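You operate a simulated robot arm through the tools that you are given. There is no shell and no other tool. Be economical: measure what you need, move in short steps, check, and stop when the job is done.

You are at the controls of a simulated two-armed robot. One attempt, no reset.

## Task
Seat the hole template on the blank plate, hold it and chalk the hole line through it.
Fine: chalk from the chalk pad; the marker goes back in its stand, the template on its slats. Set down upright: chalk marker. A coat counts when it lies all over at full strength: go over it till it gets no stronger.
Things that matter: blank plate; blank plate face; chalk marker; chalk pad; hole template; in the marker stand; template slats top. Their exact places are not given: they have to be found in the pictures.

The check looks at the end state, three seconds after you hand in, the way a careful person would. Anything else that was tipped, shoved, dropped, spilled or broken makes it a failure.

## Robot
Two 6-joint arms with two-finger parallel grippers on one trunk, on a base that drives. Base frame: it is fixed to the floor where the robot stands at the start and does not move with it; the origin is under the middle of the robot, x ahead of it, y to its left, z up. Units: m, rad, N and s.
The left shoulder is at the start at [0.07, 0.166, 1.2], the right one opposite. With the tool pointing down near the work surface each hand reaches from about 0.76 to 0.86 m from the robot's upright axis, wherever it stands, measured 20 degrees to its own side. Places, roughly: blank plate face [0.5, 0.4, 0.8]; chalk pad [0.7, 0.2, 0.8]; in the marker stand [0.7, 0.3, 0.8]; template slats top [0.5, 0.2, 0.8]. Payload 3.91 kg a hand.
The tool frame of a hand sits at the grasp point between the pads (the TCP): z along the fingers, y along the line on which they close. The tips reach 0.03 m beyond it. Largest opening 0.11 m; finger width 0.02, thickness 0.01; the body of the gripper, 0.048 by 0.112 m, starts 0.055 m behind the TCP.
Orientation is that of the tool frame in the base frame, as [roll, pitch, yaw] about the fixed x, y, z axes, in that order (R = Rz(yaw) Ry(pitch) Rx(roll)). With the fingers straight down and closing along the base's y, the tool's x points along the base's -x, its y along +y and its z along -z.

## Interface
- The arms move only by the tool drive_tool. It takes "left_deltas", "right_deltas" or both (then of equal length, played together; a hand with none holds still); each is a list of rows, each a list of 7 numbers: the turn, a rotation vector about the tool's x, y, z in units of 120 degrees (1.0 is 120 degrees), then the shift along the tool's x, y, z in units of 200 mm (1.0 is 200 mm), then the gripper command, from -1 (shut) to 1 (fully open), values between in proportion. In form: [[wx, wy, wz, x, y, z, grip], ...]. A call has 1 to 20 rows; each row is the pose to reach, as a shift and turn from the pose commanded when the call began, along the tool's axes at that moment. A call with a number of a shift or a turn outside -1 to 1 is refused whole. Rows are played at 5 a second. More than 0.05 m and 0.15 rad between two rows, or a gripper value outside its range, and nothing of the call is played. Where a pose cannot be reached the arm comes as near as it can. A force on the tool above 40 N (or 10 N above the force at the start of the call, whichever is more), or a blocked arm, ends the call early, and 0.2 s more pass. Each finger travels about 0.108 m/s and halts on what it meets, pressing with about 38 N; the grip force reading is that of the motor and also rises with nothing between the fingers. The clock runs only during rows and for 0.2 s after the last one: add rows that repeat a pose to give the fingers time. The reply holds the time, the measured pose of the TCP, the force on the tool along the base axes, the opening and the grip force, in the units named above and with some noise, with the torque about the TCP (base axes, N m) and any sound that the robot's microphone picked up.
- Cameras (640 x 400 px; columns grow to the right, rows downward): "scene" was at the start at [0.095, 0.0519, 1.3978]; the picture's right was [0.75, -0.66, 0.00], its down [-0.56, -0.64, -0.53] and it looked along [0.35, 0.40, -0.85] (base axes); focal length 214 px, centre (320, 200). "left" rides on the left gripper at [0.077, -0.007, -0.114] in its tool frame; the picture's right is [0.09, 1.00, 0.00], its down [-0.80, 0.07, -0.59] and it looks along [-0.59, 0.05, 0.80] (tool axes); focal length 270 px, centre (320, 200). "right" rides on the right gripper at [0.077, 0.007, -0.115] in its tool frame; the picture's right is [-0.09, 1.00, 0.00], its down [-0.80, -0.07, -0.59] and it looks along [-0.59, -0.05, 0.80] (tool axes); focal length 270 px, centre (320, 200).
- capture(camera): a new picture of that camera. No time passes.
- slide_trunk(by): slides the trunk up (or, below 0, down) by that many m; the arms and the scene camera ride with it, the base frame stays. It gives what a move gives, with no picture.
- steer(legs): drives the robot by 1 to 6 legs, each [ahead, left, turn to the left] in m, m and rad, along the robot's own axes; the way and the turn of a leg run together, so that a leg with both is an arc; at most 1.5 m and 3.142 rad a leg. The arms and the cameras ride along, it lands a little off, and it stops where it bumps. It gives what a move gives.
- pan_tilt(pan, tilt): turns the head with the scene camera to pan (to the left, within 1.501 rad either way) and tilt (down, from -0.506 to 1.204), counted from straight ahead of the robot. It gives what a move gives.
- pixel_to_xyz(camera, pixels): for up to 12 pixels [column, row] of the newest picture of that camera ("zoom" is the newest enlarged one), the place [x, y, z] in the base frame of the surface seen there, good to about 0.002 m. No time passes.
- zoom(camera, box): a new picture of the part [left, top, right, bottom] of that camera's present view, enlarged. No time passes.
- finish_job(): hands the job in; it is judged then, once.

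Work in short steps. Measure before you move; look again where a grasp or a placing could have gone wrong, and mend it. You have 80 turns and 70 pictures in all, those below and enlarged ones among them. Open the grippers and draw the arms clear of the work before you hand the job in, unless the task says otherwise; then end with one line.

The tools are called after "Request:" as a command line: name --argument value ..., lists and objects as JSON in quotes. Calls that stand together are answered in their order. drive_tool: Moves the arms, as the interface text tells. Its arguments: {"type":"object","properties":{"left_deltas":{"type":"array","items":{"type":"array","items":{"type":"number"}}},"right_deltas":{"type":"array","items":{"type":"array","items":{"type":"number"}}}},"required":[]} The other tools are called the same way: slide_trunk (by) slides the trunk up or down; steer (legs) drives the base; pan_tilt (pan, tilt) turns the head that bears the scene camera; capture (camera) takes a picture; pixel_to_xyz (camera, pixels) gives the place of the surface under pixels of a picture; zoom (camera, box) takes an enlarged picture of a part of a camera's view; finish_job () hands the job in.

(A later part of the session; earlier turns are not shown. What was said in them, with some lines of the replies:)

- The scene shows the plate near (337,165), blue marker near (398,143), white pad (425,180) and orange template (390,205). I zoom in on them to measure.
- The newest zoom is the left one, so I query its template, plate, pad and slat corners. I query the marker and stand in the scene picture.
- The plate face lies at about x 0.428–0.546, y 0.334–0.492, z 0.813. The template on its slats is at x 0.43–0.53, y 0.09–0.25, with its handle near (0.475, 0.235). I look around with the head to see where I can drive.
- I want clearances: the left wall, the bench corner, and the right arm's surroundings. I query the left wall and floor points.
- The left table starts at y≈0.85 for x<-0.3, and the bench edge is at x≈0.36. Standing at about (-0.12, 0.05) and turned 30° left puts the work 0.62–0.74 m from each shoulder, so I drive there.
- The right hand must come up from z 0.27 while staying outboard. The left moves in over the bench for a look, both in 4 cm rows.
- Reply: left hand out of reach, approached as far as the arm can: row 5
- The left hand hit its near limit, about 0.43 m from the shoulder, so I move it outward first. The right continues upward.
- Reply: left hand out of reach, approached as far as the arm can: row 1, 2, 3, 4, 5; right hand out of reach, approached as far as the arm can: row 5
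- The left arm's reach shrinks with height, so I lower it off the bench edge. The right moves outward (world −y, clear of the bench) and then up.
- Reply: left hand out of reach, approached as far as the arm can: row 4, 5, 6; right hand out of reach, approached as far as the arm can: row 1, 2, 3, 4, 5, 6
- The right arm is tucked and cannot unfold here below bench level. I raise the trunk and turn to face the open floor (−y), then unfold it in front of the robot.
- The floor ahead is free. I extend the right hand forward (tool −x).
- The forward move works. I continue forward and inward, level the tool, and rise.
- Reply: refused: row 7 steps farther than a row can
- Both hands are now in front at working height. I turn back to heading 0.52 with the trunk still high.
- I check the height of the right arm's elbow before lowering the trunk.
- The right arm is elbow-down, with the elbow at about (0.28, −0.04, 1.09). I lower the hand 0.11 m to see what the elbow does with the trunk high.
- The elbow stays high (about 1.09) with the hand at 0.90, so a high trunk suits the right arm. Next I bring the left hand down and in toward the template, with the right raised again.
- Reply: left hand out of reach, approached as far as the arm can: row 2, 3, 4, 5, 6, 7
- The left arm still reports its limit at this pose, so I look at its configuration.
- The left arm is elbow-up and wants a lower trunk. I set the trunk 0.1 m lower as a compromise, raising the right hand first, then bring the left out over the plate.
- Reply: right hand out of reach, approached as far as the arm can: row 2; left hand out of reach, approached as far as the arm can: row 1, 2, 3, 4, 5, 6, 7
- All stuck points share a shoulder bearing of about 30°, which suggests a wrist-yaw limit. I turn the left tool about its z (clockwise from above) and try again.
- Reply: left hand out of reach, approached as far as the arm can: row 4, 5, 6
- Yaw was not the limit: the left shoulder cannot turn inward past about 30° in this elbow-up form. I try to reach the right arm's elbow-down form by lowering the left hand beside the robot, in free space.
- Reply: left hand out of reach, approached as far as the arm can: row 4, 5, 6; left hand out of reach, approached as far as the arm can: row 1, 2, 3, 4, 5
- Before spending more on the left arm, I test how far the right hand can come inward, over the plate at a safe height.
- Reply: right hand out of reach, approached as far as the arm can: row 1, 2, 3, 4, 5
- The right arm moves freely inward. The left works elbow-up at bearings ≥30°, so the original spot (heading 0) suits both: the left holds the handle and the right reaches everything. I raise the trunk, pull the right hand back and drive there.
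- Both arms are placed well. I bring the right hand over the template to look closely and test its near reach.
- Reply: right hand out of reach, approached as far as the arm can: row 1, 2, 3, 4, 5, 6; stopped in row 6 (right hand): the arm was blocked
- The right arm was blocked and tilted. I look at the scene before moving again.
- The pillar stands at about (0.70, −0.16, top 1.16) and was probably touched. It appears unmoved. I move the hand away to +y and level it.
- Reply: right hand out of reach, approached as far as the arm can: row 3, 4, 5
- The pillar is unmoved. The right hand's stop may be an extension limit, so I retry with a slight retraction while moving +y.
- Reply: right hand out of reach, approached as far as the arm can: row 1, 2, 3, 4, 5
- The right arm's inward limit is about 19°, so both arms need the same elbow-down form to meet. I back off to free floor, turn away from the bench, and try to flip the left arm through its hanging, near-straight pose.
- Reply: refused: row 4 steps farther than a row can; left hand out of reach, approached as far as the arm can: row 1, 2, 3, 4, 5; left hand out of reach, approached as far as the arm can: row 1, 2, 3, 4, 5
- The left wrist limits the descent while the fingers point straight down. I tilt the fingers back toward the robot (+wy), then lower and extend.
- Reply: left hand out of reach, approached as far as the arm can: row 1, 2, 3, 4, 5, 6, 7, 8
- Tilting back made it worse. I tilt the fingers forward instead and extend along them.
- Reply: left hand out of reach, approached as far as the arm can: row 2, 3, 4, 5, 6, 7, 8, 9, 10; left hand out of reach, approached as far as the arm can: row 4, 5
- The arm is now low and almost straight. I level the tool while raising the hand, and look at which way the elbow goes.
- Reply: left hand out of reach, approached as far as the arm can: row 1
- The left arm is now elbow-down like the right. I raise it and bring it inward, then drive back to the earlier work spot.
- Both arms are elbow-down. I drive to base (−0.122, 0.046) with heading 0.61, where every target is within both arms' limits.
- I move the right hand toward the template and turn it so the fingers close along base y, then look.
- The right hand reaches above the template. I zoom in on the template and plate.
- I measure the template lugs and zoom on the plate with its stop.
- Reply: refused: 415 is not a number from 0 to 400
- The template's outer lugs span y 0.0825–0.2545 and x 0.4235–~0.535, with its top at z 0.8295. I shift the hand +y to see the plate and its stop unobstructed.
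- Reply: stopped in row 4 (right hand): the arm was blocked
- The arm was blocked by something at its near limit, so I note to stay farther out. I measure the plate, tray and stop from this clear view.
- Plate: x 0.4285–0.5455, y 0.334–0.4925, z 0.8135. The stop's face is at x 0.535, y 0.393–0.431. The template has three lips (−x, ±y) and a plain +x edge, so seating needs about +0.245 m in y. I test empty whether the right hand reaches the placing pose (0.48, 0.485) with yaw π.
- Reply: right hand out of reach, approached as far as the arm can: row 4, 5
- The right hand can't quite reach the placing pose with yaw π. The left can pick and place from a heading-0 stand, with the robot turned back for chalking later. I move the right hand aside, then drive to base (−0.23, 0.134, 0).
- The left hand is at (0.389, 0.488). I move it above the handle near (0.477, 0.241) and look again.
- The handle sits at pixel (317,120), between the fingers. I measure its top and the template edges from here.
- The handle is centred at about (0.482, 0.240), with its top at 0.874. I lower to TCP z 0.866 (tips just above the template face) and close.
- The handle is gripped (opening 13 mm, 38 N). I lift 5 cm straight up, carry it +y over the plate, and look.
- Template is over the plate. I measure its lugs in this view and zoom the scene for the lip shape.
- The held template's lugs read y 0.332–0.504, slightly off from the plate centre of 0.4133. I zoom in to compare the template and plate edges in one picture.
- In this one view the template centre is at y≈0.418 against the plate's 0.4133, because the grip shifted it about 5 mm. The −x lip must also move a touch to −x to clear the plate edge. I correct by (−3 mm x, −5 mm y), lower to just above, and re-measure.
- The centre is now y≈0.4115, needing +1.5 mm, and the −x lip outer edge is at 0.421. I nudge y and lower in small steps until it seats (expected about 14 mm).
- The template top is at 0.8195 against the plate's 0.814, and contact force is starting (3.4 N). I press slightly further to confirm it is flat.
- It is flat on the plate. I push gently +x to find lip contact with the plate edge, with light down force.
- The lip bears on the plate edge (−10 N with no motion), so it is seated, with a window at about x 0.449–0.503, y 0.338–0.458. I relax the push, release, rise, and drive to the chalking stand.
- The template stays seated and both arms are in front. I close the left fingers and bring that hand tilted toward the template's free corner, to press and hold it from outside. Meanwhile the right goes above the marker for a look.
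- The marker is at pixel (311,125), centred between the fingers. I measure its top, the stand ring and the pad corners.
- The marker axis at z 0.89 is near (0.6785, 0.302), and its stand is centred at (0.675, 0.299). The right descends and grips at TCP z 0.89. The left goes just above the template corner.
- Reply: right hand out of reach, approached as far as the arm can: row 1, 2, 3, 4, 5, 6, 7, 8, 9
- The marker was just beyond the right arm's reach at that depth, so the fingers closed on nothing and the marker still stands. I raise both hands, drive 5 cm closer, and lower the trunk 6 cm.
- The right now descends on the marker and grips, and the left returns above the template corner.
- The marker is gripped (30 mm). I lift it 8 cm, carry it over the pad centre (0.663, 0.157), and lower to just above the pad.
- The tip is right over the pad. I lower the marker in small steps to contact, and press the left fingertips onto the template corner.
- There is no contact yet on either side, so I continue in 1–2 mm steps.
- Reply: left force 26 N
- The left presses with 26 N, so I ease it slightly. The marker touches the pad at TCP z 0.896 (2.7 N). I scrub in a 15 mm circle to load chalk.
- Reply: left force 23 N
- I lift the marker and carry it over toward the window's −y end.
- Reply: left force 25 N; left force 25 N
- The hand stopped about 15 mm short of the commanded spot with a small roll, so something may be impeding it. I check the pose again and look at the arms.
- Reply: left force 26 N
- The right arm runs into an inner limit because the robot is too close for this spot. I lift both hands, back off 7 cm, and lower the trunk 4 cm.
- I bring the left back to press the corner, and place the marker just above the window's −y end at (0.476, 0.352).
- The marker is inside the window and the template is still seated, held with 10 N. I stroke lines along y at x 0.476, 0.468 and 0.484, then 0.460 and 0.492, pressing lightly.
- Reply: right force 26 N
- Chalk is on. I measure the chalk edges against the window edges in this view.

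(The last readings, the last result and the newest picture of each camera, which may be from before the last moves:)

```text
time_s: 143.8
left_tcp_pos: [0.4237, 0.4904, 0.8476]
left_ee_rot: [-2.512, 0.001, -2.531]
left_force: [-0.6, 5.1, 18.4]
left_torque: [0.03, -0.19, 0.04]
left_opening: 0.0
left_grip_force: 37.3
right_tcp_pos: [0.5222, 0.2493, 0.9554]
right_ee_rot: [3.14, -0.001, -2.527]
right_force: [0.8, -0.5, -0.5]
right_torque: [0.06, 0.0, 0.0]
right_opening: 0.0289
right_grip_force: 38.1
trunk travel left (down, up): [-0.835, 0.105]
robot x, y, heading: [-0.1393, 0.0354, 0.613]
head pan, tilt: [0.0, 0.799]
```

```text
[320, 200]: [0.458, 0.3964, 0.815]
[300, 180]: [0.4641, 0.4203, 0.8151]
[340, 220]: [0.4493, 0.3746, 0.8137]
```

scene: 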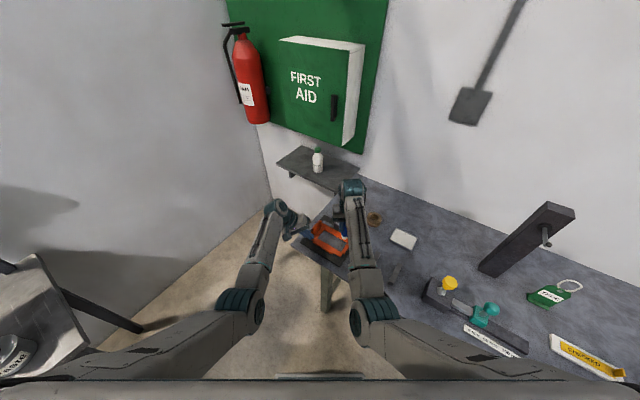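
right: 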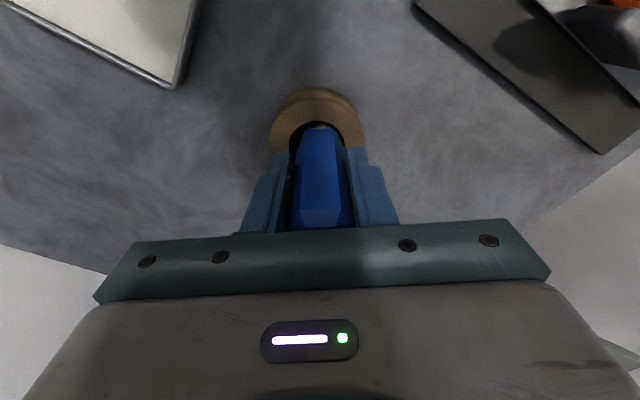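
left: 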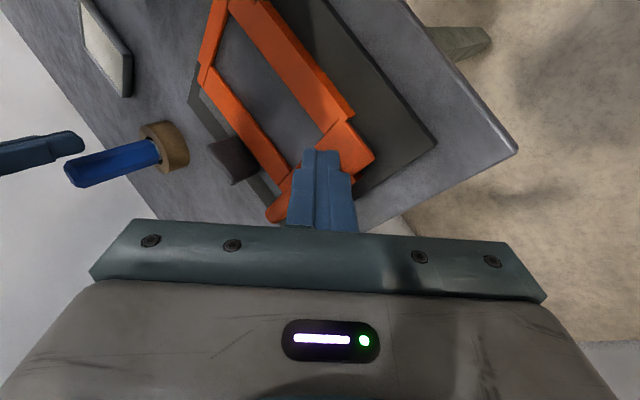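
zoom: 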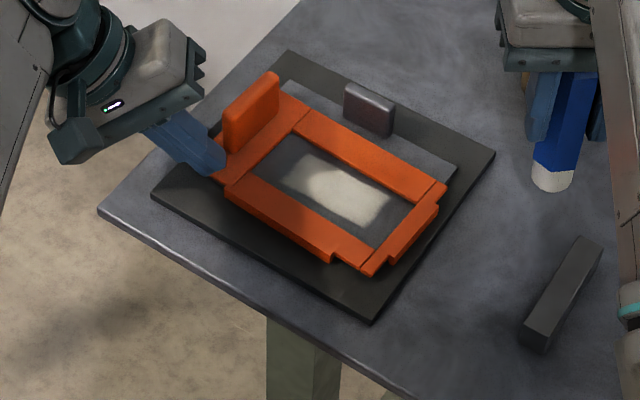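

The template holds and the patch reads about x 0.455–0.495, y 0.358–0.433. The +y end is still soft, so I re-chalk on the pad and go over the whole window again.

Request:
drive_tool --right_deltas '[[0, 0, 0, -0.077, -0.195, 0, -1], [0, 0, 0, -0.154, -0.39, 0, -1], [0, 0, 0, -0.231, -0.585, 0, -1], [0, 0, 0, -0.308, -0.779, 0, -1], [0, 0, 0, -0.308, -0.779, 0.16, -1], [0, 0, 0, -0.308, -0.779, 0.28, -1], [0, 0, 0, -0.308, -0.779, 0.322, -1], [0, 0, 0, -0.25, -0.779, 0.322, -1], [0, 0, 0, -0.308, -0.72, 0.322, -1], [0, 0, 0, -0.366, -0.779, 0.322, -1], [0, 0, 0, -0.308, -0.838, 0.322, -1], [0, 0, 0, -0.25, -0.779, 0.322, -1], [0, 0, 0, -0.308, -0.779, 0.322, -1], [0, 0, 0, -0.308, -0.779, 0.15, -1], [0, 0, 0, -0.308, -0.779, 0, -1], [0, 0, 0, -0.231, -0.585, 0, -1], [0, 0, 0, -0.154, -0.39, 0, -1], [0, 0, 0, -0.077, -0.195, 0, -1], [0, 0, 0, 0, 0, 0, -1]]'

Request:
drive_tool --right_deltas '[[0, 0, 0, -0.035, 0.185, 0, -1], [0, 0, 0, -0.07, 0.37, 0, -1], [0, 0, 0, -0.106, 0.553, 0, -1], [0, 0, 0, -0.106, 0.553, 0.15, -1], [0, 0, 0, -0.106, 0.553, 0.27, -1], [0, 0, 0, -0.106, 0.553, 0.3, -1]]'

Request:
drive_tool --right_deltas '[[0, 0, 0, 0.009, -0.012, 0, -1], [0, 0, 0, -0.062, 0.088, 0, -1], [0, 0, 0, -0.132, 0.188, 0, -1], [0, 0, 0, -0.202, 0.289, 0, -1], [0, 0, 0, -0.273, 0.389, 0, -1], [0, 0, 0, -0.24, 0.412, 0, -1], [0, 0, 0, -0.169, 0.312, 0, -1], [0, 0, 0, -0.099, 0.211, 0, -1], [0, 0, 0, -0.029, 0.111, 0, -1], [0, 0, 0, 0.042, 0.011, 0, -1], [0, 0, 0, -0.024, -0.035, 0, -1], [0, 0, 0, -0.095, 0.065, 0, -1], [0, 0, 0, -0.165, 0.165, 0, -1], [0, 0, 0, -0.235, 0.266, 0, -1], [0, 0, 0, -0.306, 0.366, 0, -1], [0, 0, 0, -0.202, 0.289, 0, -1], [0, 0, 0, -0.132, 0.188, 0, -1], [0, 0, 0, -0.062, 0.088, 0, -1], [0, 0, 0, 0, 0, 0, -1]]'

Request:
drive_tool --right_deltas '[[0, 0, 0, 0.075, 0.034, 0, -1], [0, 0, 0, 0.004, 0.134, 0, -1], [0, 0, 0, -0.066, 0.234, 0, -1], [0, 0, 0, -0.136, 0.335, 0, -1], [0, 0, 0, -0.207, 0.435, 0, -1], [0, 0, 0, -0.273, 0.389, 0, -1], [0, 0, 0, -0.339, 0.343, 0, -1], [0, 0, 0, -0.268, 0.243, 0, -1], [0, 0, 0, -0.198, 0.142, 0, -1], [0, 0, 0, -0.128, 0.042, 0, -1], [0, 0, 0, -0.057, -0.058, 0, -1], [0, 0, 0, 0.009, -0.012, 0, -1], [0, 0, 0, 0, 0, -0.15, -1], [0, 0, 0, 0, -0.1, -0.3, -1], [0, 0, 0, 0.035, -0.3, -0.3, -1], [0, 0, 0, 0.07, -0.45, -0.3, -1], [0, 0, 0, 0.106, -0.553, -0.3, -1]]'

Request:
zoom --camera "scene" --box '[305, 200, 365, 240]'

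```text
time_s: 147.8
left_tcp_pos: [0.4228, 0.4904, 0.8481]
left_ee_rot: [-2.51, 0.0, -2.533]
left_force: [-6.6, -2.3, 17.8]
left_torque: [-0.23, 0.02, -0.06]
left_opening: 0.0001
left_grip_force: 37.6
right_tcp_pos: [0.5204, 0.2495, 0.9555]
right_ee_rot: [-3.141, -0.001, -2.53]
right_force: [0.9, -0.4, -0.6]
right_torque: [-0.03, 0.01, -0.01]
right_opening: 0.0294
right_grip_force: 37.6
trunk travel left (down, up): [-0.835, 0.105]
robot x, y, heading: [-0.141, 0.0366, 0.607]
head pan, tilt: [0.0, 0.799]
```

```text
time_s: 149.2
left_tcp_pos: [0.4238, 0.49, 0.8483]
left_ee_rot: [-2.51, 0.001, -2.532]
left_force: [-0.5, 1.0, 16.8]
left_torque: [-0.11, -0.15, -0.01]
left_opening: 0.0001
left_grip_force: 37.5
right_tcp_pos: [0.476, 0.3524, 0.8965]
right_ee_rot: [3.14, 0.001, -2.528]
right_force: [0.2, 0.6, 0.1]
right_torque: [0.05, -0.02, -0.02]
right_opening: 0.0291
right_grip_force: 37.7
trunk travel left (down, up): [-0.835, 0.105]
robot x, y, heading: [-0.1395, 0.0351, 0.614]
head pan, tilt: [0.0, 0.799]
```

```text
time_s: 153.2
left_tcp_pos: [0.4238, 0.4905, 0.8483]
left_ee_rot: [-2.51, 0.001, -2.532]
left_force: [-1.9, -2.3, 18.2]
left_torque: [-0.15, -0.08, -0.02]
left_opening: 0.0001
left_grip_force: 37.5
right_tcp_pos: [0.477, 0.351, 0.8953]
right_ee_rot: [3.14, -0.001, -2.531]
right_force: [0.7, 0.0, 2.5]
right_torque: [-0.01, -0.03, 0.0]
right_opening: 0.0291
right_grip_force: 37.6
trunk travel left (down, up): [-0.835, 0.105]
robot x, y, heading: [-0.1373, 0.0317, 0.612]
head pan, tilt: [0.0, 0.799]
```

```text
time_s: 156.8
left_tcp_pos: [0.4223, 0.4918, 0.8487]
left_ee_rot: [-2.511, 0.0, -2.534]
left_force: [-1.8, 4.2, 18.6]
left_torque: [0.01, -0.1, 0.06]
left_opening: 0.0001
left_grip_force: 37.8
right_tcp_pos: [0.5223, 0.2491, 0.9556]
right_ee_rot: [3.142, -0.002, -2.529]
right_force: [-0.7, -0.3, -0.4]
right_torque: [-0.02, 0.04, 0.01]
right_opening: 0.029
right_grip_force: 38.5
trunk travel left (down, up): [-0.835, 0.105]
robot x, y, heading: [-0.1424, 0.0382, 0.611]
head pan, tilt: [0.0, 0.799]
```

```text
10.00 times, centred on (335, 220) of scene
```

zoom: 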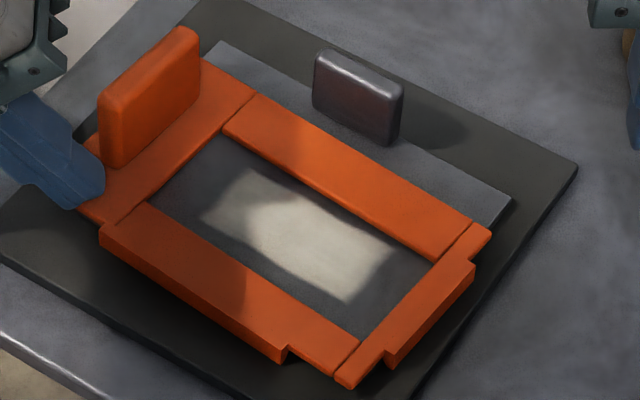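

The patch is a clean rectangle now; its +y end is in the left hand's shadow. The second pass was light (0–2.5 N), so I recharge and make a third pass pressed 3 mm deeper.

Request:
drive_tool --right_deltas '[[0, 0, 0, -0.077, -0.195, 0, -1], [0, 0, 0, -0.154, -0.39, 0, -1], [0, 0, 0, -0.231, -0.585, 0, -1], [0, 0, 0, -0.308, -0.779, 0, -1], [0, 0, 0, -0.308, -0.779, 0.16, -1], [0, 0, 0, -0.308, -0.779, 0.28, -1], [0, 0, 0, -0.308, -0.779, 0.328, -1], [0, 0, 0, -0.25, -0.779, 0.328, -1], [0, 0, 0, -0.308, -0.72, 0.328, -1], [0, 0, 0, -0.366, -0.779, 0.328, -1], [0, 0, 0, -0.308, -0.838, 0.328, -1], [0, 0, 0, -0.25, -0.779, 0.328, -1], [0, 0, 0, -0.308, -0.779, 0.328, -1], [0, 0, 0, -0.308, -0.779, 0.15, -1], [0, 0, 0, -0.308, -0.779, 0, -1], [0, 0, 0, -0.231, -0.585, 0, -1], [0, 0, 0, -0.154, -0.39, 0, -1], [0, 0, 0, -0.077, -0.195, 0, -1], [0, 0, 0, 0, 0, 0, -1]]'

Request:
drive_tool --right_deltas '[[0, 0, 0, -0.035, 0.185, 0, -1], [0, 0, 0, -0.07, 0.37, 0, -1], [0, 0, 0, -0.106, 0.553, 0, -1], [0, 0, 0, -0.106, 0.553, 0.15, -1], [0, 0, 0, -0.106, 0.553, 0.27, -1], [0, 0, 0, -0.106, 0.553, 0.313, -1]]'

Request:
drive_tool --right_deltas '[[0, 0, 0, 0.009, -0.012, 0, -1], [0, 0, 0, -0.062, 0.088, 0, -1], [0, 0, 0, -0.132, 0.188, 0, -1], [0, 0, 0, -0.202, 0.289, 0, -1], [0, 0, 0, -0.273, 0.389, 0, -1], [0, 0, 0, -0.24, 0.412, 0, -1], [0, 0, 0, -0.169, 0.312, 0, -1], [0, 0, 0, -0.099, 0.211, 0, -1], [0, 0, 0, -0.029, 0.111, 0, -1], [0, 0, 0, 0.042, 0.011, 0, -1], [0, 0, 0, -0.024, -0.035, 0, -1], [0, 0, 0, -0.095, 0.065, 0, -1], [0, 0, 0, -0.165, 0.165, 0, -1], [0, 0, 0, -0.235, 0.266, 0, -1], [0, 0, 0, -0.306, 0.366, 0, -1], [0, 0, 0, -0.202, 0.289, 0, -1], [0, 0, 0, -0.132, 0.188, 0, -1], [0, 0, 0, -0.062, 0.088, 0, -1], [0, 0, 0, 0, 0, 0, -1]]'

Request:
drive_tool --right_deltas '[[0, 0, 0, 0.075, 0.034, 0, -1], [0, 0, 0, 0.004, 0.134, 0, -1], [0, 0, 0, -0.066, 0.234, 0, -1], [0, 0, 0, -0.136, 0.335, 0, -1], [0, 0, 0, -0.207, 0.435, 0, -1], [0, 0, 0, -0.273, 0.389, 0, -1], [0, 0, 0, -0.339, 0.343, 0, -1], [0, 0, 0, -0.268, 0.243, 0, -1], [0, 0, 0, -0.198, 0.142, 0, -1], [0, 0, 0, -0.128, 0.042, 0, -1], [0, 0, 0, -0.057, -0.058, 0, -1], [0, 0, 0, 0.009, -0.012, 0, -1], [0, 0, 0, 0, 0, -0.15, -1], [0, 0, 0, 0, -0.1, -0.313, -1], [0, 0, 0, 0.035, -0.3, -0.313, -1], [0, 0, 0, 0.07, -0.45, -0.313, -1], [0, 0, 0, 0.106, -0.553, -0.313, -1]]'

Request:
zoom --camera "scene" --box '[305, 200, 365, 240]'

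Request:
pixel_to_xyz --camera "zoom" --pixels '[[245, 172], [207, 222], [392, 252], [345, 298], [285, 355], [110, 235], [487, 238], [340, 380]]'

```text
time_s: 160.8
left_tcp_pos: [0.4236, 0.4911, 0.8481]
left_ee_rot: [-2.51, 0.003, -2.535]
left_force: [-2.2, -1.3, 17.7]
left_torque: [-0.15, -0.11, -0.02]
left_opening: 0.0001
left_grip_force: 38.6
right_tcp_pos: [0.5209, 0.2502, 0.9551]
right_ee_rot: [3.141, 0.0, -2.53]
right_force: [-0.1, -0.2, -0.4]
right_torque: [0.0, 0.0, -0.01]
right_opening: 0.029
right_grip_force: 37.8
trunk travel left (down, up): [-0.835, 0.105]
robot x, y, heading: [-0.1348, 0.034, 0.599]
head pan, tilt: [0.0, 0.799]
```

```text
time_s: 162.2
left_tcp_pos: [0.4224, 0.4895, 0.8478]
left_ee_rot: [-2.511, 0.003, -2.532]
left_force: [5.8, 3.6, 12.7]
left_torque: [0.03, -0.32, 0.07]
left_opening: 0.0
left_grip_force: 37.9
right_tcp_pos: [0.4766, 0.3533, 0.8966]
right_ee_rot: [3.139, 0.004, -2.529]
right_force: [-2.5, -2.1, 14.3]
right_torque: [-0.09, 0.0, -0.02]
right_opening: 0.0289
right_grip_force: 38.2
trunk travel left (down, up): [-0.835, 0.105]
robot x, y, heading: [-0.1429, 0.0355, 0.609]
head pan, tilt: [0.0, 0.799]
```

```text
time_s: 166.2
left_tcp_pos: [0.4208, 0.4903, 0.8497]
left_ee_rot: [-2.511, 0.001, -2.533]
left_force: [-0.3, 0.2, 5.6]
left_torque: [0.0, -0.04, -0.01]
left_opening: 0.0003
left_grip_force: 37.8
right_tcp_pos: [0.475, 0.3542, 0.8951]
right_ee_rot: [3.14, 0.003, -2.53]
right_force: [0.6, 7.1, 25.1]
right_torque: [0.64, -0.32, 0.09]
right_opening: 0.029
right_grip_force: 38.0
trunk travel left (down, up): [-0.835, 0.105]
robot x, y, heading: [-0.143, 0.0349, 0.609]
head pan, tilt: [0.0, 0.799]
```

```text
time_s: 169.8
left_tcp_pos: [0.4233, 0.491, 0.8488]
left_ee_rot: [-2.51, 0.002, -2.532]
left_force: [1.8, 3.7, 17.7]
left_torque: [-0.02, -0.23, 0.09]
left_opening: 0.0001
left_grip_force: 37.3
right_tcp_pos: [0.5224, 0.2503, 0.9537]
right_ee_rot: [3.138, -0.001, -2.528]
right_force: [-0.1, -0.7, -0.8]
right_torque: [0.05, 0.01, 0.01]
right_opening: 0.0289
right_grip_force: 38.4
trunk travel left (down, up): [-0.835, 0.105]
robot x, y, heading: [-0.1449, 0.0321, 0.61]
head pan, tilt: [0.0, 0.799]
```

```text
10.00 times, centred on (335, 220) of scene
```

zoom: 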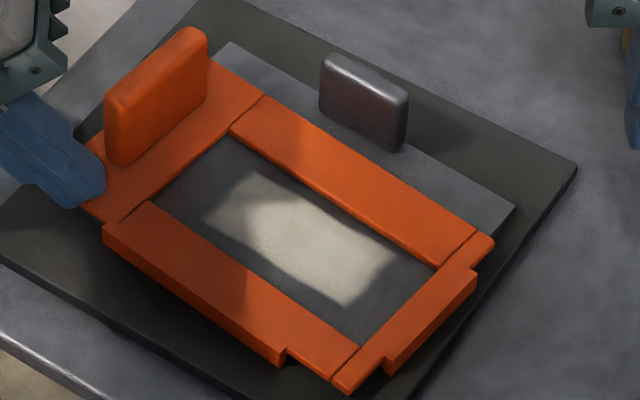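

```text
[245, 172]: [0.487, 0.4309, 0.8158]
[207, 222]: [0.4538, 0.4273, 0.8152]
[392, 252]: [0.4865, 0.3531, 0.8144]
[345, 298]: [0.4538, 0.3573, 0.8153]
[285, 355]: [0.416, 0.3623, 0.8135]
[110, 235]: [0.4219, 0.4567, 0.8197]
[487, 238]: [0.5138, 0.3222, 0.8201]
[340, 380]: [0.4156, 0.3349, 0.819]
```

The coat is unchanged from the previous pass (x 0.454–0.487, y 0.355–0.431), so it is at full strength. I lift the left hand off and drive 6.5 cm forward so the right can reach the stand.

Request:
drive_tool --left_deltas '[[0, 0, 0, 0, -0.06, -0.08, -1], [0, 0, 0, 0, -0.14, -0.2, -1], [0, 0, 0, 0, -0.236, -0.323, -1], [0, 0, 0, 0, -0.3, -0.42, -1]]'

Request:
steer --legs '[[0.065, 0, 0]]'

Request:
pan_tilt --pan 0.05 --tilt 0.8

Request:
pan_tilt --pan 0.0 --tilt 0.8

```text
time_s: 170.8
left_tcp_pos: [0.4246, 0.4936, 0.9477]
left_ee_rot: [-2.512, -0.002, -2.533]
left_force: [0.8, 0.5, -0.2]
left_torque: [0.01, 0.01, 0.02]
left_opening: 0.0002
left_grip_force: 37.7
right_tcp_pos: [0.5248, 0.2526, 0.9531]
right_ee_rot: [3.139, -0.004, -2.528]
right_force: [-0.6, 0.4, -0.1]
right_torque: [-0.02, -0.01, 0.01]
right_opening: 0.0293
right_grip_force: 38.3
trunk travel left (down, up): [-0.835, 0.105]
robot x, y, heading: [-0.1413, 0.0393, 0.612]
head pan, tilt: [0.0, 0.799]
```

```text
time_s: 171.8
left_tcp_pos: [0.4737, 0.5279, 0.9521]
left_ee_rot: [-2.512, 0.003, -2.532]
left_force: [0.0, -0.8, -0.2]
left_torque: [0.04, -0.01, 0.03]
left_opening: 0.0
left_grip_force: 37.7
right_tcp_pos: [0.5722, 0.2867, 0.9577]
right_ee_rot: [3.14, 0.003, -2.53]
right_force: [-0.2, -0.4, 0.2]
right_torque: [0.0, -0.08, -0.02]
right_opening: 0.0289
right_grip_force: 38.0
trunk travel left (down, up): [-0.835, 0.105]
robot x, y, heading: [-0.0887, 0.0698, 0.613]
head pan, tilt: [0.0, 0.799]
```

```text
time_s: 172.5
left_tcp_pos: [0.4763, 0.5288, 0.9486]
left_ee_rot: [-2.512, -0.002, -2.532]
left_force: [0.5, 0.2, 0.3]
left_torque: [-0.01, 0.0, 0.01]
left_opening: 0.0
left_grip_force: 37.2
right_tcp_pos: [0.5752, 0.2889, 0.9533]
right_ee_rot: [3.14, -0.002, -2.528]
right_force: [-0.4, 0.4, 0.1]
right_torque: [0.0, -0.02, -0.01]
right_opening: 0.0293
right_grip_force: 38.3
trunk travel left (down, up): [-0.835, 0.105]
robot x, y, heading: [-0.0871, 0.0734, 0.605]
head pan, tilt: [0.051, 0.799]
```

```text
time_s: 173.1
left_tcp_pos: [0.4778, 0.5295, 0.9486]
left_ee_rot: [-2.511, -0.003, -2.534]
left_force: [0.1, 0.4, 0.4]
left_torque: [0.04, 0.01, -0.01]
left_opening: 0.0001
left_grip_force: 38.2
right_tcp_pos: [0.576, 0.2888, 0.9527]
right_ee_rot: [3.14, -0.003, -2.53]
right_force: [-0.1, -0.8, -0.9]
right_torque: [0.01, 0.02, 0.04]
right_opening: 0.0292
right_grip_force: 37.9
trunk travel left (down, up): [-0.835, 0.105]
robot x, y, heading: [-0.0855, 0.0717, 0.609]
head pan, tilt: [0.0, 0.799]
```

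The right hand is at (0.576, 0.289). I carry the marker over the stand to (0.677, 0.3016) and check the alignment.

Request:
drive_tool --right_deltas '[[0, 0, 0, -0.15, -0.08, 0, -1], [0, 0, 0, -0.3, -0.16, 0, -1], [0, 0, 0, -0.45, -0.24, 0, -1], [0, 0, 0, -0.45, -0.24, 0.05, -1]]'

Request:
zoom --camera "right" --box '[160, 40, 480, 240]'

Request:
zoom --camera "scene" --box '[320, 180, 420, 250]'

```text
time_s: 174.1
left_tcp_pos: [0.4757, 0.5296, 0.948]
left_ee_rot: [-2.512, -0.002, -2.532]
left_force: [0.5, -0.3, 1.5]
left_torque: [0.0, 0.02, 0.03]
left_opening: 0.0
left_grip_force: 37.7
right_tcp_pos: [0.6767, 0.3013, 0.9422]
right_ee_rot: [3.139, -0.005, -2.53]
right_force: [-0.9, 0.3, -1.9]
right_torque: [-0.02, -0.01, -0.05]
right_opening: 0.0293
right_grip_force: 38.4
trunk travel left (down, up): [-0.835, 0.105]
robot x, y, heading: [-0.0894, 0.0684, 0.608]
head pan, tilt: [0.0, 0.799]
```

```text
2.00 times, centred on (320, 140) of right
```

zoom: 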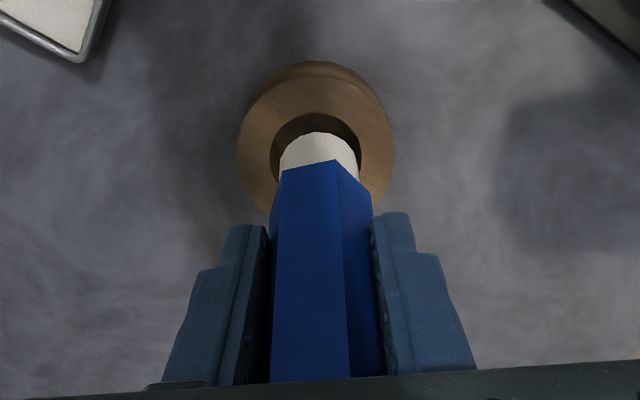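

```text
5.71 times, centred on (370, 215) of scene
```

zoom: 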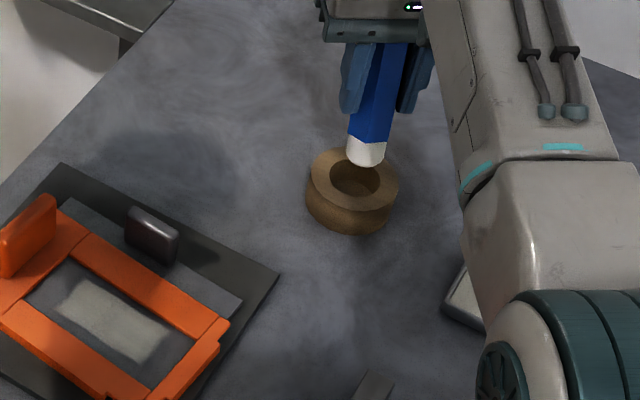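

The tip is centred over the hole. I lower in steps to about z 0.888.

Request:
drive_tool --right_deltas '[[0, 0, 0, 0, 0, 0.1, -1], [0, 0, 0, 0, 0, 0.18, -1], [0, 0, 0, 0, 0, 0.23, -1], [0, 0, 0, 0, 0, 0.255, -1], [0, 0, 0, 0, 0, 0.27, -1]]'

Request:
zoom --camera "scene" --box '[320, 180, 420, 250]'

```text
time_s: 175.3
left_tcp_pos: [0.4809, 0.53, 0.9436]
left_ee_rot: [-2.513, -0.006, -2.533]
left_force: [0.0, 0.2, -0.1]
left_torque: [-0.05, 0.0, -0.03]
left_opening: 0.0
left_grip_force: 37.4
right_tcp_pos: [0.6793, 0.3003, 0.8798]
right_ee_rot: [3.136, -0.014, -2.527]
right_force: [11.4, -3.4, 0.3]
right_torque: [-0.24, -0.7, 0.09]
right_opening: 0.029
right_grip_force: 37.9
trunk travel left (down, up): [-0.835, 0.105]
robot x, y, heading: [-0.0855, 0.0705, 0.609]
head pan, tilt: [0.0, 0.799]
```

```text
5.71 times, centred on (370, 215) of scene
```

zoom: 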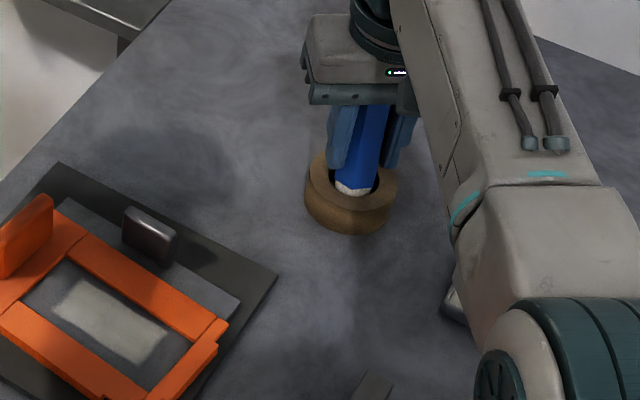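

The marker is in the stand with a sideways 11 N. I ease 2 mm back, open slowly, and rise straight up.

Request:
drive_tool --right_deltas '[[0, 0, 0, 0.01, 0.006, 0, -1], [0, 0, 0, 0.01, 0.006, 0, -0.4], [0, 0, 0, 0.01, 0.006, 0, -0.2], [0, 0, 0, 0.01, 0.006, 0, 0.1], [0, 0, 0, 0.01, 0.006, 0, 0.4], [0, 0, 0, 0.01, 0.006, -0.15, 0.4], [0, 0, 0, 0.01, 0.006, -0.3, 0.4], [0, 0, 0, 0.01, 0.006, -0.45, 0.4], [0, 0, 0, 0.01, 0.006, -0.55, 0.4]]'

Request:
zoom --camera "scene" --box '[300, 170, 420, 250]'

Request:
drive_tool --left_deltas '[[-0.06, 0, 0, 0, 0, -0.1, -0.6], [-0.12, 0, 0, 0, 0, -0.2, -0.2], [-0.18, 0, 0, 0, 0, -0.25, 0], [-0.24, 0, 0, 0, 0, -0.25, 0], [-0.302, 0, 0, 0, 0, -0.25, 0]]' --right_deltas '[[0, 0, 0, 0.15, -0.1, 0, 0.4], [0, 0, 0, 0.3, -0.2, 0, 0.4], [0, 0, 0, 0.45, -0.3, 0, 0.4], [0, 0, 0, 0.45, -0.5, 0, 0.4], [0, 0, 0, 0.45, -0.65, 0, 0.4]]'

```text
time_s: 177.3
left_tcp_pos: [0.4766, 0.5298, 0.9474]
left_ee_rot: [-2.511, -0.001, -2.534]
left_force: [0.5, 0.4, -0.1]
left_torque: [0.01, -0.05, -0.01]
left_opening: 0.0002
left_grip_force: 37.4
right_tcp_pos: [0.675, 0.3005, 0.9994]
right_ee_rot: [3.141, -0.003, -2.528]
right_force: [0.0, 0.3, 0.6]
right_torque: [0.03, -0.01, 0.03]
right_opening: 0.0768
right_grip_force: 0.0
trunk travel left (down, up): [-0.835, 0.105]
robot x, y, heading: [-0.0873, 0.0716, 0.604]
head pan, tilt: [0.0, 0.799]
```

```text
5.00 times, centred on (360, 210) of scene
```

zoom: 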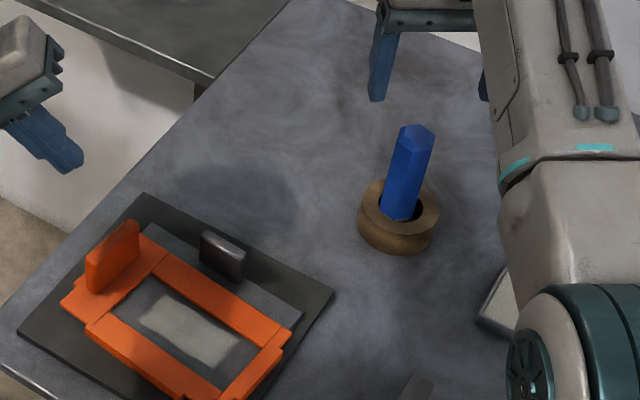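

```text
time_s: 178.5
left_tcp_pos: [0.4615, 0.5531, 0.9908]
left_ee_rot: [3.134, -0.002, -2.533]
left_force: [-0.1, 0.5, -0.2]
left_torque: [0.01, 0.03, -0.01]
left_opening: 0.055
left_grip_force: 0.0
right_tcp_pos: [0.6803, 0.1419, 0.9937]
right_ee_rot: [3.137, -0.002, -2.528]
right_force: [-0.1, 0.3, 0.5]
right_torque: [0.01, 0.04, 0.02]
right_opening: 0.077
right_grip_force: 0.1
right hand out of reach, approached as far as the arm can: row 3, 4, 5
trunk travel left (down, up): [-0.835, 0.105]
robot x, y, heading: [-0.0872, 0.0719, 0.61]
head pan, tilt: [0.0, 0.799]
```

The marker stands upright in its stand with both hands clear. I back away from the pillar, turn to heading 0, and go to the template-handling stand.

Request:
steer --legs '[[-0.16, 0, 0], [0, 0, -0.61], [-0.012, 0.151, 0]]'

Request:
pan_tilt --pan 0.5 --tilt 0.8

Request:
pan_tilt --pan 0.55 --tilt 0.8

```text
time_s: 182.6
left_tcp_pos: [0.4958, 0.2056, 0.9885]
left_ee_rot: [3.139, -0.004, 3.133]
left_force: [-0.5, -0.8, -0.3]
left_torque: [0.05, 0.02, -0.01]
left_opening: 0.0547
left_grip_force: 0.0
right_tcp_pos: [0.4385, -0.2552, 0.9936]
right_ee_rot: [3.137, 0.0, 3.14]
right_force: [0.6, -0.4, -0.2]
right_torque: [0.02, 0.01, 0.02]
right_opening: 0.077
right_grip_force: 0.1
trunk travel left (down, up): [-0.835, 0.105]
robot x, y, heading: [-0.2339, 0.131, -0.013]
head pan, tilt: [0.0, 0.799]
```

```text
time_s: 183.5
left_tcp_pos: [0.495, 0.2085, 0.9888]
left_ee_rot: [3.14, -0.001, 3.134]
left_force: [0.3, 0.8, 0.1]
left_torque: [-0.01, 0.0, -0.01]
left_opening: 0.0549
left_grip_force: 0.0
right_tcp_pos: [0.4392, -0.2536, 0.994]
right_ee_rot: [3.14, -0.001, 3.141]
right_force: [-0.1, -1.2, 0.6]
right_torque: [-0.01, 0.0, 0.03]
right_opening: 0.0769
right_grip_force: 0.0
trunk travel left (down, up): [-0.835, 0.105]
robot x, y, heading: [-0.2322, 0.13, -0.01]
head pan, tilt: [0.499, 0.799]
```

```text
time_s: 184.1
left_tcp_pos: [0.4972, 0.208, 0.989]
left_ee_rot: [3.138, -0.004, 3.134]
left_force: [0.2, 0.0, -0.8]
left_torque: [0.01, -0.01, 0.01]
left_opening: 0.0548
left_grip_force: 0.1
right_tcp_pos: [0.4394, -0.2529, 0.994]
right_ee_rot: [3.141, -0.003, 3.138]
right_force: [-0.5, 0.2, 0.3]
right_torque: [-0.01, 0.01, 0.01]
right_opening: 0.0769
right_grip_force: 0.1
trunk travel left (down, up): [-0.835, 0.105]
robot x, y, heading: [-0.2303, 0.1298, -0.007]
head pan, tilt: [0.55, 0.799]
```

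The left hand is at (0.496, 0.208). I bring it above the handle at (0.478, 0.4815) and look.

Request:
drive_tool --left_deltas '[[0, 0, 0, 0.02, 0.2, 0, 0], [0, 0, 0, 0.04, 0.4, 0, 0], [0, 0, -0.003, 0.06, 0.6, 0, 0], [0, 0, -0.003, 0.08, 0.8, 0, 0], [0, 0, -0.003, 0.09, 1, 0, 0]]'

Request:
drive_tool --left_deltas '[[0, 0, 0, 0, 0.18, 0, 0], [0, 0, 0, 0, 0.37, 0.1, 0], [0, 0, 0, 0, 0.37, 0.2, 0], [0, 0, 0, 0, 0.37, 0.2, 0]]'

Request:
zoom --camera "left" --box '[80, 0, 400, 200]'

Request:
pixel_to_xyz --camera "zoom" --pixels '[[470, 200], [470, 220], [470, 240], [455, 240], [485, 240], [475, 260], [470, 280], [460, 300], [100, 100], [400, 60], [530, 200], [200, 150]]'

```text
time_s: 185.3
left_tcp_pos: [0.4782, 0.4088, 0.9903]
left_ee_rot: [3.142, -0.003, -3.141]
left_force: [0.3, -0.3, 1.2]
left_torque: [-0.01, -0.04, 0.01]
left_opening: 0.0549
left_grip_force: 0.0
right_tcp_pos: [0.4392, -0.2528, 0.9944]
right_ee_rot: [3.141, -0.002, 3.138]
right_force: [1.2, 0.1, 0.2]
right_torque: [-0.02, -0.02, -0.02]
right_opening: 0.077
right_grip_force: 0.0
trunk travel left (down, up): [-0.835, 0.105]
robot x, y, heading: [-0.2299, 0.1297, -0.007]
head pan, tilt: [0.55, 0.799]
```

```text
time_s: 186.3
left_tcp_pos: [0.4786, 0.4831, 0.949]
left_ee_rot: [3.139, -0.003, -3.142]
left_force: [0.2, 1.1, 0.7]
left_torque: [-0.03, 0.0, 0.02]
left_opening: 0.0549
left_grip_force: 0.0
right_tcp_pos: [0.4394, -0.2531, 0.9934]
right_ee_rot: [3.141, -0.003, 3.139]
right_force: [-0.2, 0.0, 0.6]
right_torque: [-0.01, 0.04, -0.02]
right_opening: 0.0772
right_grip_force: 0.0
trunk travel left (down, up): [-0.835, 0.105]
robot x, y, heading: [-0.2328, 0.1262, -0.002]
head pan, tilt: [0.55, 0.799]
```

```text
2.00 times, centred on (240, 100) of left
```

zoom: 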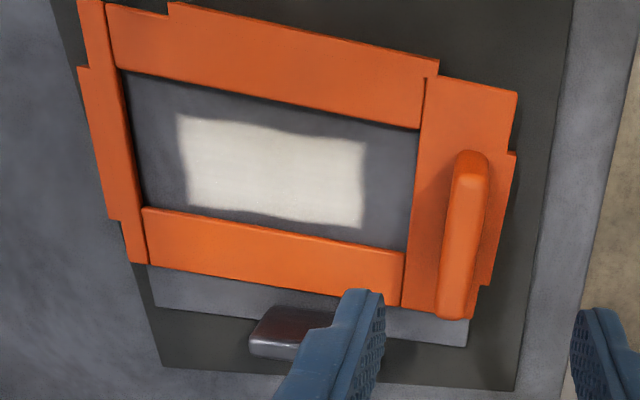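

```text
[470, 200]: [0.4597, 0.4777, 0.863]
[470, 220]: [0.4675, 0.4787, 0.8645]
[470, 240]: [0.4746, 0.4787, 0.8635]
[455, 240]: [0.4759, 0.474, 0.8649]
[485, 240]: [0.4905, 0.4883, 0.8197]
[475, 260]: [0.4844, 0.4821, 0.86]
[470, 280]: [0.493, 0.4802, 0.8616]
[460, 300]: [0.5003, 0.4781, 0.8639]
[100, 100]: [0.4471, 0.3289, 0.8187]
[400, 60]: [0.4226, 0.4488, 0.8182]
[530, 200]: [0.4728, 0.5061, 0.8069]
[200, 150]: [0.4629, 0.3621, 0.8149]
```

The coat is uniform and bright. The handle centre reads y≈0.479. I correct by −4 mm, descend to z 0.858, grip, and lift straight up.

Request:
drive_tool --left_deltas '[[0, 0, 0, -0.005, -0.02, 0.12, 0], [0, 0, 0, -0.005, -0.02, 0.25, 0], [0, 0, 0, -0.005, -0.02, 0.38, 0], [0, 0, 0, -0.005, -0.02, 0.455, 0], [0, 0, 0, -0.005, -0.02, 0.455, -0.5], [0, 0, 0, -0.005, -0.02, 0.455, -1], [0, 0, 0, -0.005, -0.02, 0.455, -1], [0, 0, 0, -0.005, -0.02, 0.455, -1]]'

Request:
drive_tool --left_deltas '[[0, 0, 0, 0, 0, -0.05, -1], [0, 0, 0, 0, 0, -0.15, -1], [0, 0, 0, 0, 0, -0.3, -1], [0, 0, 0, 0, 0, -0.3, -1]]'

```text
time_s: 188.1
left_tcp_pos: [0.4797, 0.4776, 0.8593]
left_ee_rot: [3.139, -0.003, 3.142]
left_force: [-4.6, -5.3, -0.5]
left_torque: [-0.11, 0.22, -0.62]
left_opening: 0.0137
left_grip_force: 38.0
right_tcp_pos: [0.4388, -0.254, 0.994]
right_ee_rot: [3.14, -0.003, 3.14]
right_force: [0.3, 1.1, -0.6]
right_torque: [-0.01, 0.0, 0.0]
right_opening: 0.077
right_grip_force: 0.2
trunk travel left (down, up): [-0.835, 0.105]
robot x, y, heading: [-0.2318, 0.1308, -0.004]
head pan, tilt: [0.55, 0.799]
```

```text
time_s: 189.1
left_tcp_pos: [0.479, 0.4799, 0.9175]
left_ee_rot: [3.14, -0.004, 3.141]
left_force: [0.1, 0.8, -1.3]
left_torque: [0.03, -0.02, -0.01]
left_opening: 0.0138
left_grip_force: 38.1
right_tcp_pos: [0.4392, -0.2532, 0.9931]
right_ee_rot: [3.14, -0.002, 3.14]
right_force: [-0.1, 0.9, 0.3]
right_torque: [0.0, 0.04, -0.01]
right_opening: 0.077
right_grip_force: 0.0
trunk travel left (down, up): [-0.835, 0.105]
robot x, y, heading: [-0.2292, 0.1301, -0.005]
head pan, tilt: [0.55, 0.799]
```

The template is lifted. I carry it back to the slats, hover just above, and measure.

Request:
drive_tool --left_deltas '[[0, 0, 0, -0.01, -0.2, 0, -1], [0, 0, 0, -0.01, -0.4, 0, -1], [0, 0, 0, -0.01, -0.6, 0, -1], [0, 0, 0, -0.01, -0.8, 0, -1], [0, 0, 0, -0.01, -1, 0, -1]]'

Request:
drive_tool --left_deltas '[[0, 0, 0, 0, -0.12, 0, -1], [0, 0, 0, 0, -0.218, 0, -1], [0, 0, 0, 0, -0.218, 0.1, -1], [0, 0, 0, 0, -0.218, 0.16, -1], [0, 0, 0, 0, -0.218, 0.16, -1]]'

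Request:
zoom --camera "left" --box '[10, 0, 370, 220]'

Request:
pixel_to_xyz --camera "zoom" --pixels '[[52, 160], [118, 305], [150, 65], [490, 92], [606, 205], [300, 75], [150, 200], [180, 250], [470, 200], [200, 180], [230, 250], [450, 250]]'

```text
time_s: 190.3
left_tcp_pos: [0.4822, 0.2784, 0.9192]
left_ee_rot: [3.138, -0.003, 3.142]
left_force: [0.0, 0.3, -1.6]
left_torque: [0.05, 0.01, 0.02]
left_opening: 0.0136
left_grip_force: 38.6
right_tcp_pos: [0.4402, -0.2549, 0.9928]
right_ee_rot: [3.138, -0.002, 3.139]
right_force: [0.2, -0.7, -1.1]
right_torque: [0.02, 0.04, -0.01]
right_opening: 0.0771
right_grip_force: 0.0
trunk travel left (down, up): [-0.835, 0.105]
robot x, y, heading: [-0.2297, 0.1323, -0.004]
head pan, tilt: [0.55, 0.799]
```

```text
time_s: 191.5
left_tcp_pos: [0.4828, 0.2341, 0.8874]
left_ee_rot: [3.139, -0.002, 3.141]
left_force: [-0.5, -0.5, -1.6]
left_torque: [0.01, -0.03, 0.03]
left_opening: 0.0134
left_grip_force: 38.2
right_tcp_pos: [0.4395, -0.2531, 0.9944]
right_ee_rot: [3.14, -0.003, 3.141]
right_force: [-0.7, 0.1, 0.7]
right_torque: [-0.01, 0.03, 0.0]
right_opening: 0.0772
right_grip_force: 0.0
trunk travel left (down, up): [-0.835, 0.105]
robot x, y, heading: [-0.2277, 0.1321, -0.012]
head pan, tilt: [0.55, 0.799]
```

```text
1.78 times, centred on (190, 110) of left
```

zoom: 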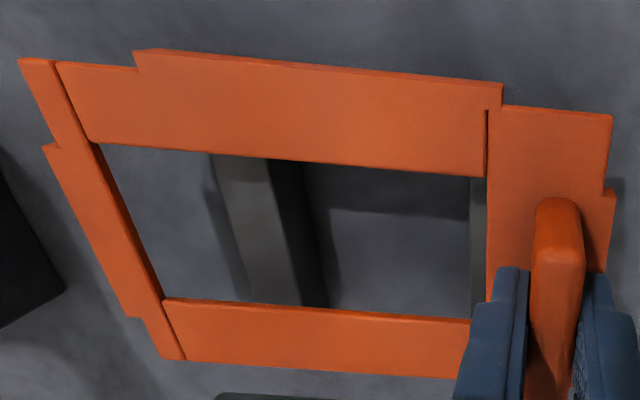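

```text
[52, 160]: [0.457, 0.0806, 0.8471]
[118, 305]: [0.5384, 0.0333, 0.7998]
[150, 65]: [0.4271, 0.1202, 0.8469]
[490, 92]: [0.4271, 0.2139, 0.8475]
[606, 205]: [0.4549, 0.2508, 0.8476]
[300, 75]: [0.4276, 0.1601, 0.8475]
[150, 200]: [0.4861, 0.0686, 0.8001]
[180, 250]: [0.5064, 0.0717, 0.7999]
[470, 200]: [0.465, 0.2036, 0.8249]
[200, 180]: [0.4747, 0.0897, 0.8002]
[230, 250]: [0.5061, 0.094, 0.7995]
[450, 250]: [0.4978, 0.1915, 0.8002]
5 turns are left
```

The template is 2.5 mm low in y and about 2 mm high in x compared with its original place. I correct and lower it 18 mm onto the slats.

Request:
drive_tool --left_deltas '[[0, 0, 0, 0.01, 0.0125, 0, -1], [0, 0, 0, 0.01, 0.0125, 0.04, -1], [0, 0, 0, 0.01, 0.0125, 0.07, -1], [0, 0, 0, 0.01, 0.0125, 0.083, -1], [0, 0, 0, 0.01, 0.0125, 0.09, -1], [0, 0, 0, 0.01, 0.0125, 0.092, -1]]'

Request:
zoom --camera "left" --box '[10, 0, 370, 220]'

Request:
pixel_to_xyz --camera "zoom" --pixels '[[52, 160], [100, 260], [150, 65], [490, 92], [606, 205], [300, 75], [200, 340], [440, 350], [560, 130], [90, 120]]'

```text
time_s: 192.9
left_tcp_pos: [0.4806, 0.2383, 0.8684]
left_ee_rot: [3.141, 0.0, -3.141]
left_force: [1.5, 0.8, 7.3]
left_torque: [-0.12, 0.28, 0.04]
left_opening: 0.0132
left_grip_force: 37.8
right_tcp_pos: [0.4392, -0.254, 0.9956]
right_ee_rot: [3.14, -0.002, 3.139]
right_force: [0.2, 0.8, -1.1]
right_torque: [0.0, -0.02, -0.02]
right_opening: 0.0769
right_grip_force: 0.0
trunk travel left (down, up): [-0.835, 0.105]
robot x, y, heading: [-0.2267, 0.1274, -0.005]
head pan, tilt: [0.55, 0.799]
```

```text
1.78 times, centred on (190, 110) of left
```

zoom: 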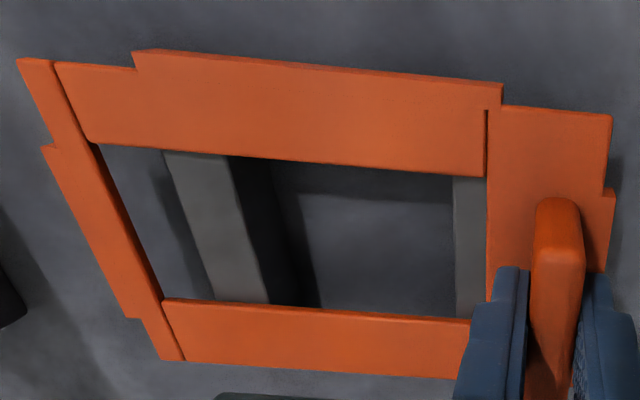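

```text
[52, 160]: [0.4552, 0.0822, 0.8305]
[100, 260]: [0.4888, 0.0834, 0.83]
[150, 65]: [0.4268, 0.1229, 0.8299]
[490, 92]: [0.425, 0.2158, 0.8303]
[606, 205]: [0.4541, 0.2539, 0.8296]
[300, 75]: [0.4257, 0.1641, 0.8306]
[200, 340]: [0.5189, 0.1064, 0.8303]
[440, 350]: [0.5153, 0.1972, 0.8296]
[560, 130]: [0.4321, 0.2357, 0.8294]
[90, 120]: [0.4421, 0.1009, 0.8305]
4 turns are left
```

The template is flat on its slats at its original place (top z 0.830, contact 7 N). I ease the pressure, open gradually, rise, and draw both hands back.

Request:
drive_tool --left_deltas '[[0, 0, 0, 0, 0, -0.006, -1], [0, 0, 0, 0, 0, -0.006, -0.6], [0, 0, 0, 0, 0, -0.006, -0.3], [0, 0, 0, 0, 0, -0.006, 0], [0, 0, 0, 0, 0, -0.15, 0], [0, 0, 0, 0, 0, -0.3, 0], [0, 0, 0, 0, 0, -0.45, 0], [0, 0, 0, 0, 0, -0.6, 0]]'

Request:
steer --legs '[[-0.2, 0, 0]]'

Request:
pan_tilt --pan 0.35 --tilt 0.7

Request:
capture --camera "scene"

```text
time_s: 194.7
left_tcp_pos: [0.4795, 0.2365, 0.9875]
left_ee_rot: [3.14, -0.002, -3.142]
left_force: [-0.4, 0.6, 0.4]
left_torque: [0.02, -0.02, 0.03]
left_opening: 0.0548
left_grip_force: 0.0
right_tcp_pos: [0.4388, -0.2537, 0.9935]
right_ee_rot: [3.141, -0.002, 3.14]
right_force: [0.2, -0.3, -0.7]
right_torque: [0.01, 0.03, -0.05]
right_opening: 0.0768
right_grip_force: 0.1
trunk travel left (down, up): [-0.835, 0.105]
robot x, y, heading: [-0.2309, 0.1284, -0.008]
head pan, tilt: [0.55, 0.799]
```

```text
time_s: 196.3
left_tcp_pos: [0.2825, 0.237, 0.9856]
left_ee_rot: [3.14, -0.007, 3.141]
left_force: [-0.4, 0.4, -1.0]
left_torque: [0.02, 0.0, -0.04]
left_opening: 0.0551
left_grip_force: 0.0
right_tcp_pos: [0.2423, -0.2514, 0.9927]
right_ee_rot: [3.14, -0.003, 3.139]
right_force: [0.9, -0.7, -0.5]
right_torque: [0.04, -0.02, 0.01]
right_opening: 0.077
right_grip_force: 0.1
trunk travel left (down, up): [-0.835, 0.105]
robot x, y, heading: [-0.4276, 0.1305, -0.007]
head pan, tilt: [0.55, 0.799]
```

```text
time_s: 197.1
left_tcp_pos: [0.2794, 0.2369, 0.9882]
left_ee_rot: [3.139, -0.001, 3.141]
left_force: [-0.5, 0.5, 0.6]
left_torque: [-0.01, -0.04, -0.01]
left_opening: 0.055
left_grip_force: 0.2
right_tcp_pos: [0.2401, -0.2517, 0.9945]
right_ee_rot: [3.141, -0.001, 3.138]
right_force: [0.3, -0.2, 0.1]
right_torque: [0.0, 0.0, -0.04]
right_opening: 0.077
right_grip_force: 0.0
trunk travel left (down, up): [-0.835, 0.105]
robot x, y, heading: [-0.4275, 0.1356, -0.008]
head pan, tilt: [0.351, 0.7]
```

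```text
1 pictures are left
3 turns are left
```

scene: 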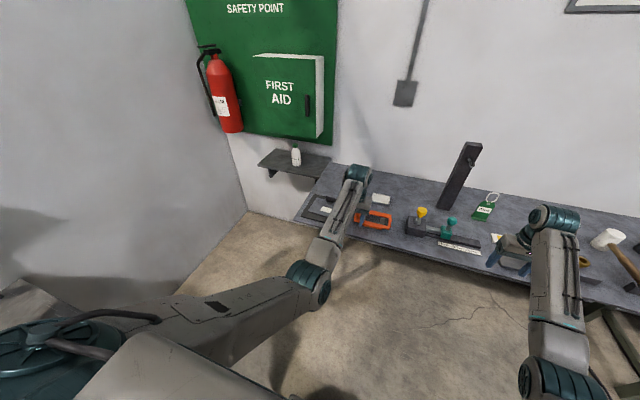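

The template is on its slats, the coat is on the plate, the marker was last seen upright in its stand, and both hands are open and clear of the bench. I open the grippers fully and hand in.

Request:
drive_tool --left_deltas '[[0, 0, 0, 0, 0, 0, 1], [0, 0, 0, 0, 0, 0, 1]]' --right_deltas '[[0, 0, 0, 0, 0, 0, 1], [0, 0, 0, 0, 0, 0, 1]]'

Request:
finish_job

```text
time_s: 197.7
left_tcp_pos: [0.2815, 0.2372, 0.9888]
left_ee_rot: [3.14, -0.003, -3.141]
left_force: [-0.3, 0.4, 0.9]
left_torque: [0.01, 0.02, 0.0]
left_opening: 0.1102
left_grip_force: 0.2
right_tcp_pos: [0.2392, -0.2531, 0.9937]
right_ee_rot: [3.141, -0.002, 3.137]
right_force: [0.5, 0.2, -0.2]
right_torque: [0.0, 0.01, 0.0]
right_opening: 0.1101
right_grip_force: 0.0
trunk travel left (down, up): [-0.835, 0.105]
robot x, y, heading: [-0.4271, 0.1314, -0.005]
head pan, tilt: [0.351, 0.7]
```

```text
The job is handed in.
```

I chalked the hole line through the seated, held template (the coat looked the same after the third pass as after the second) and handed the job in with the marker upright in its stand when last seen, the template back on its slats, and both hands open and clear; early on the right hand was blocked beside the pillar and probably touched it, but the pillar looked unmoved in later pictures.
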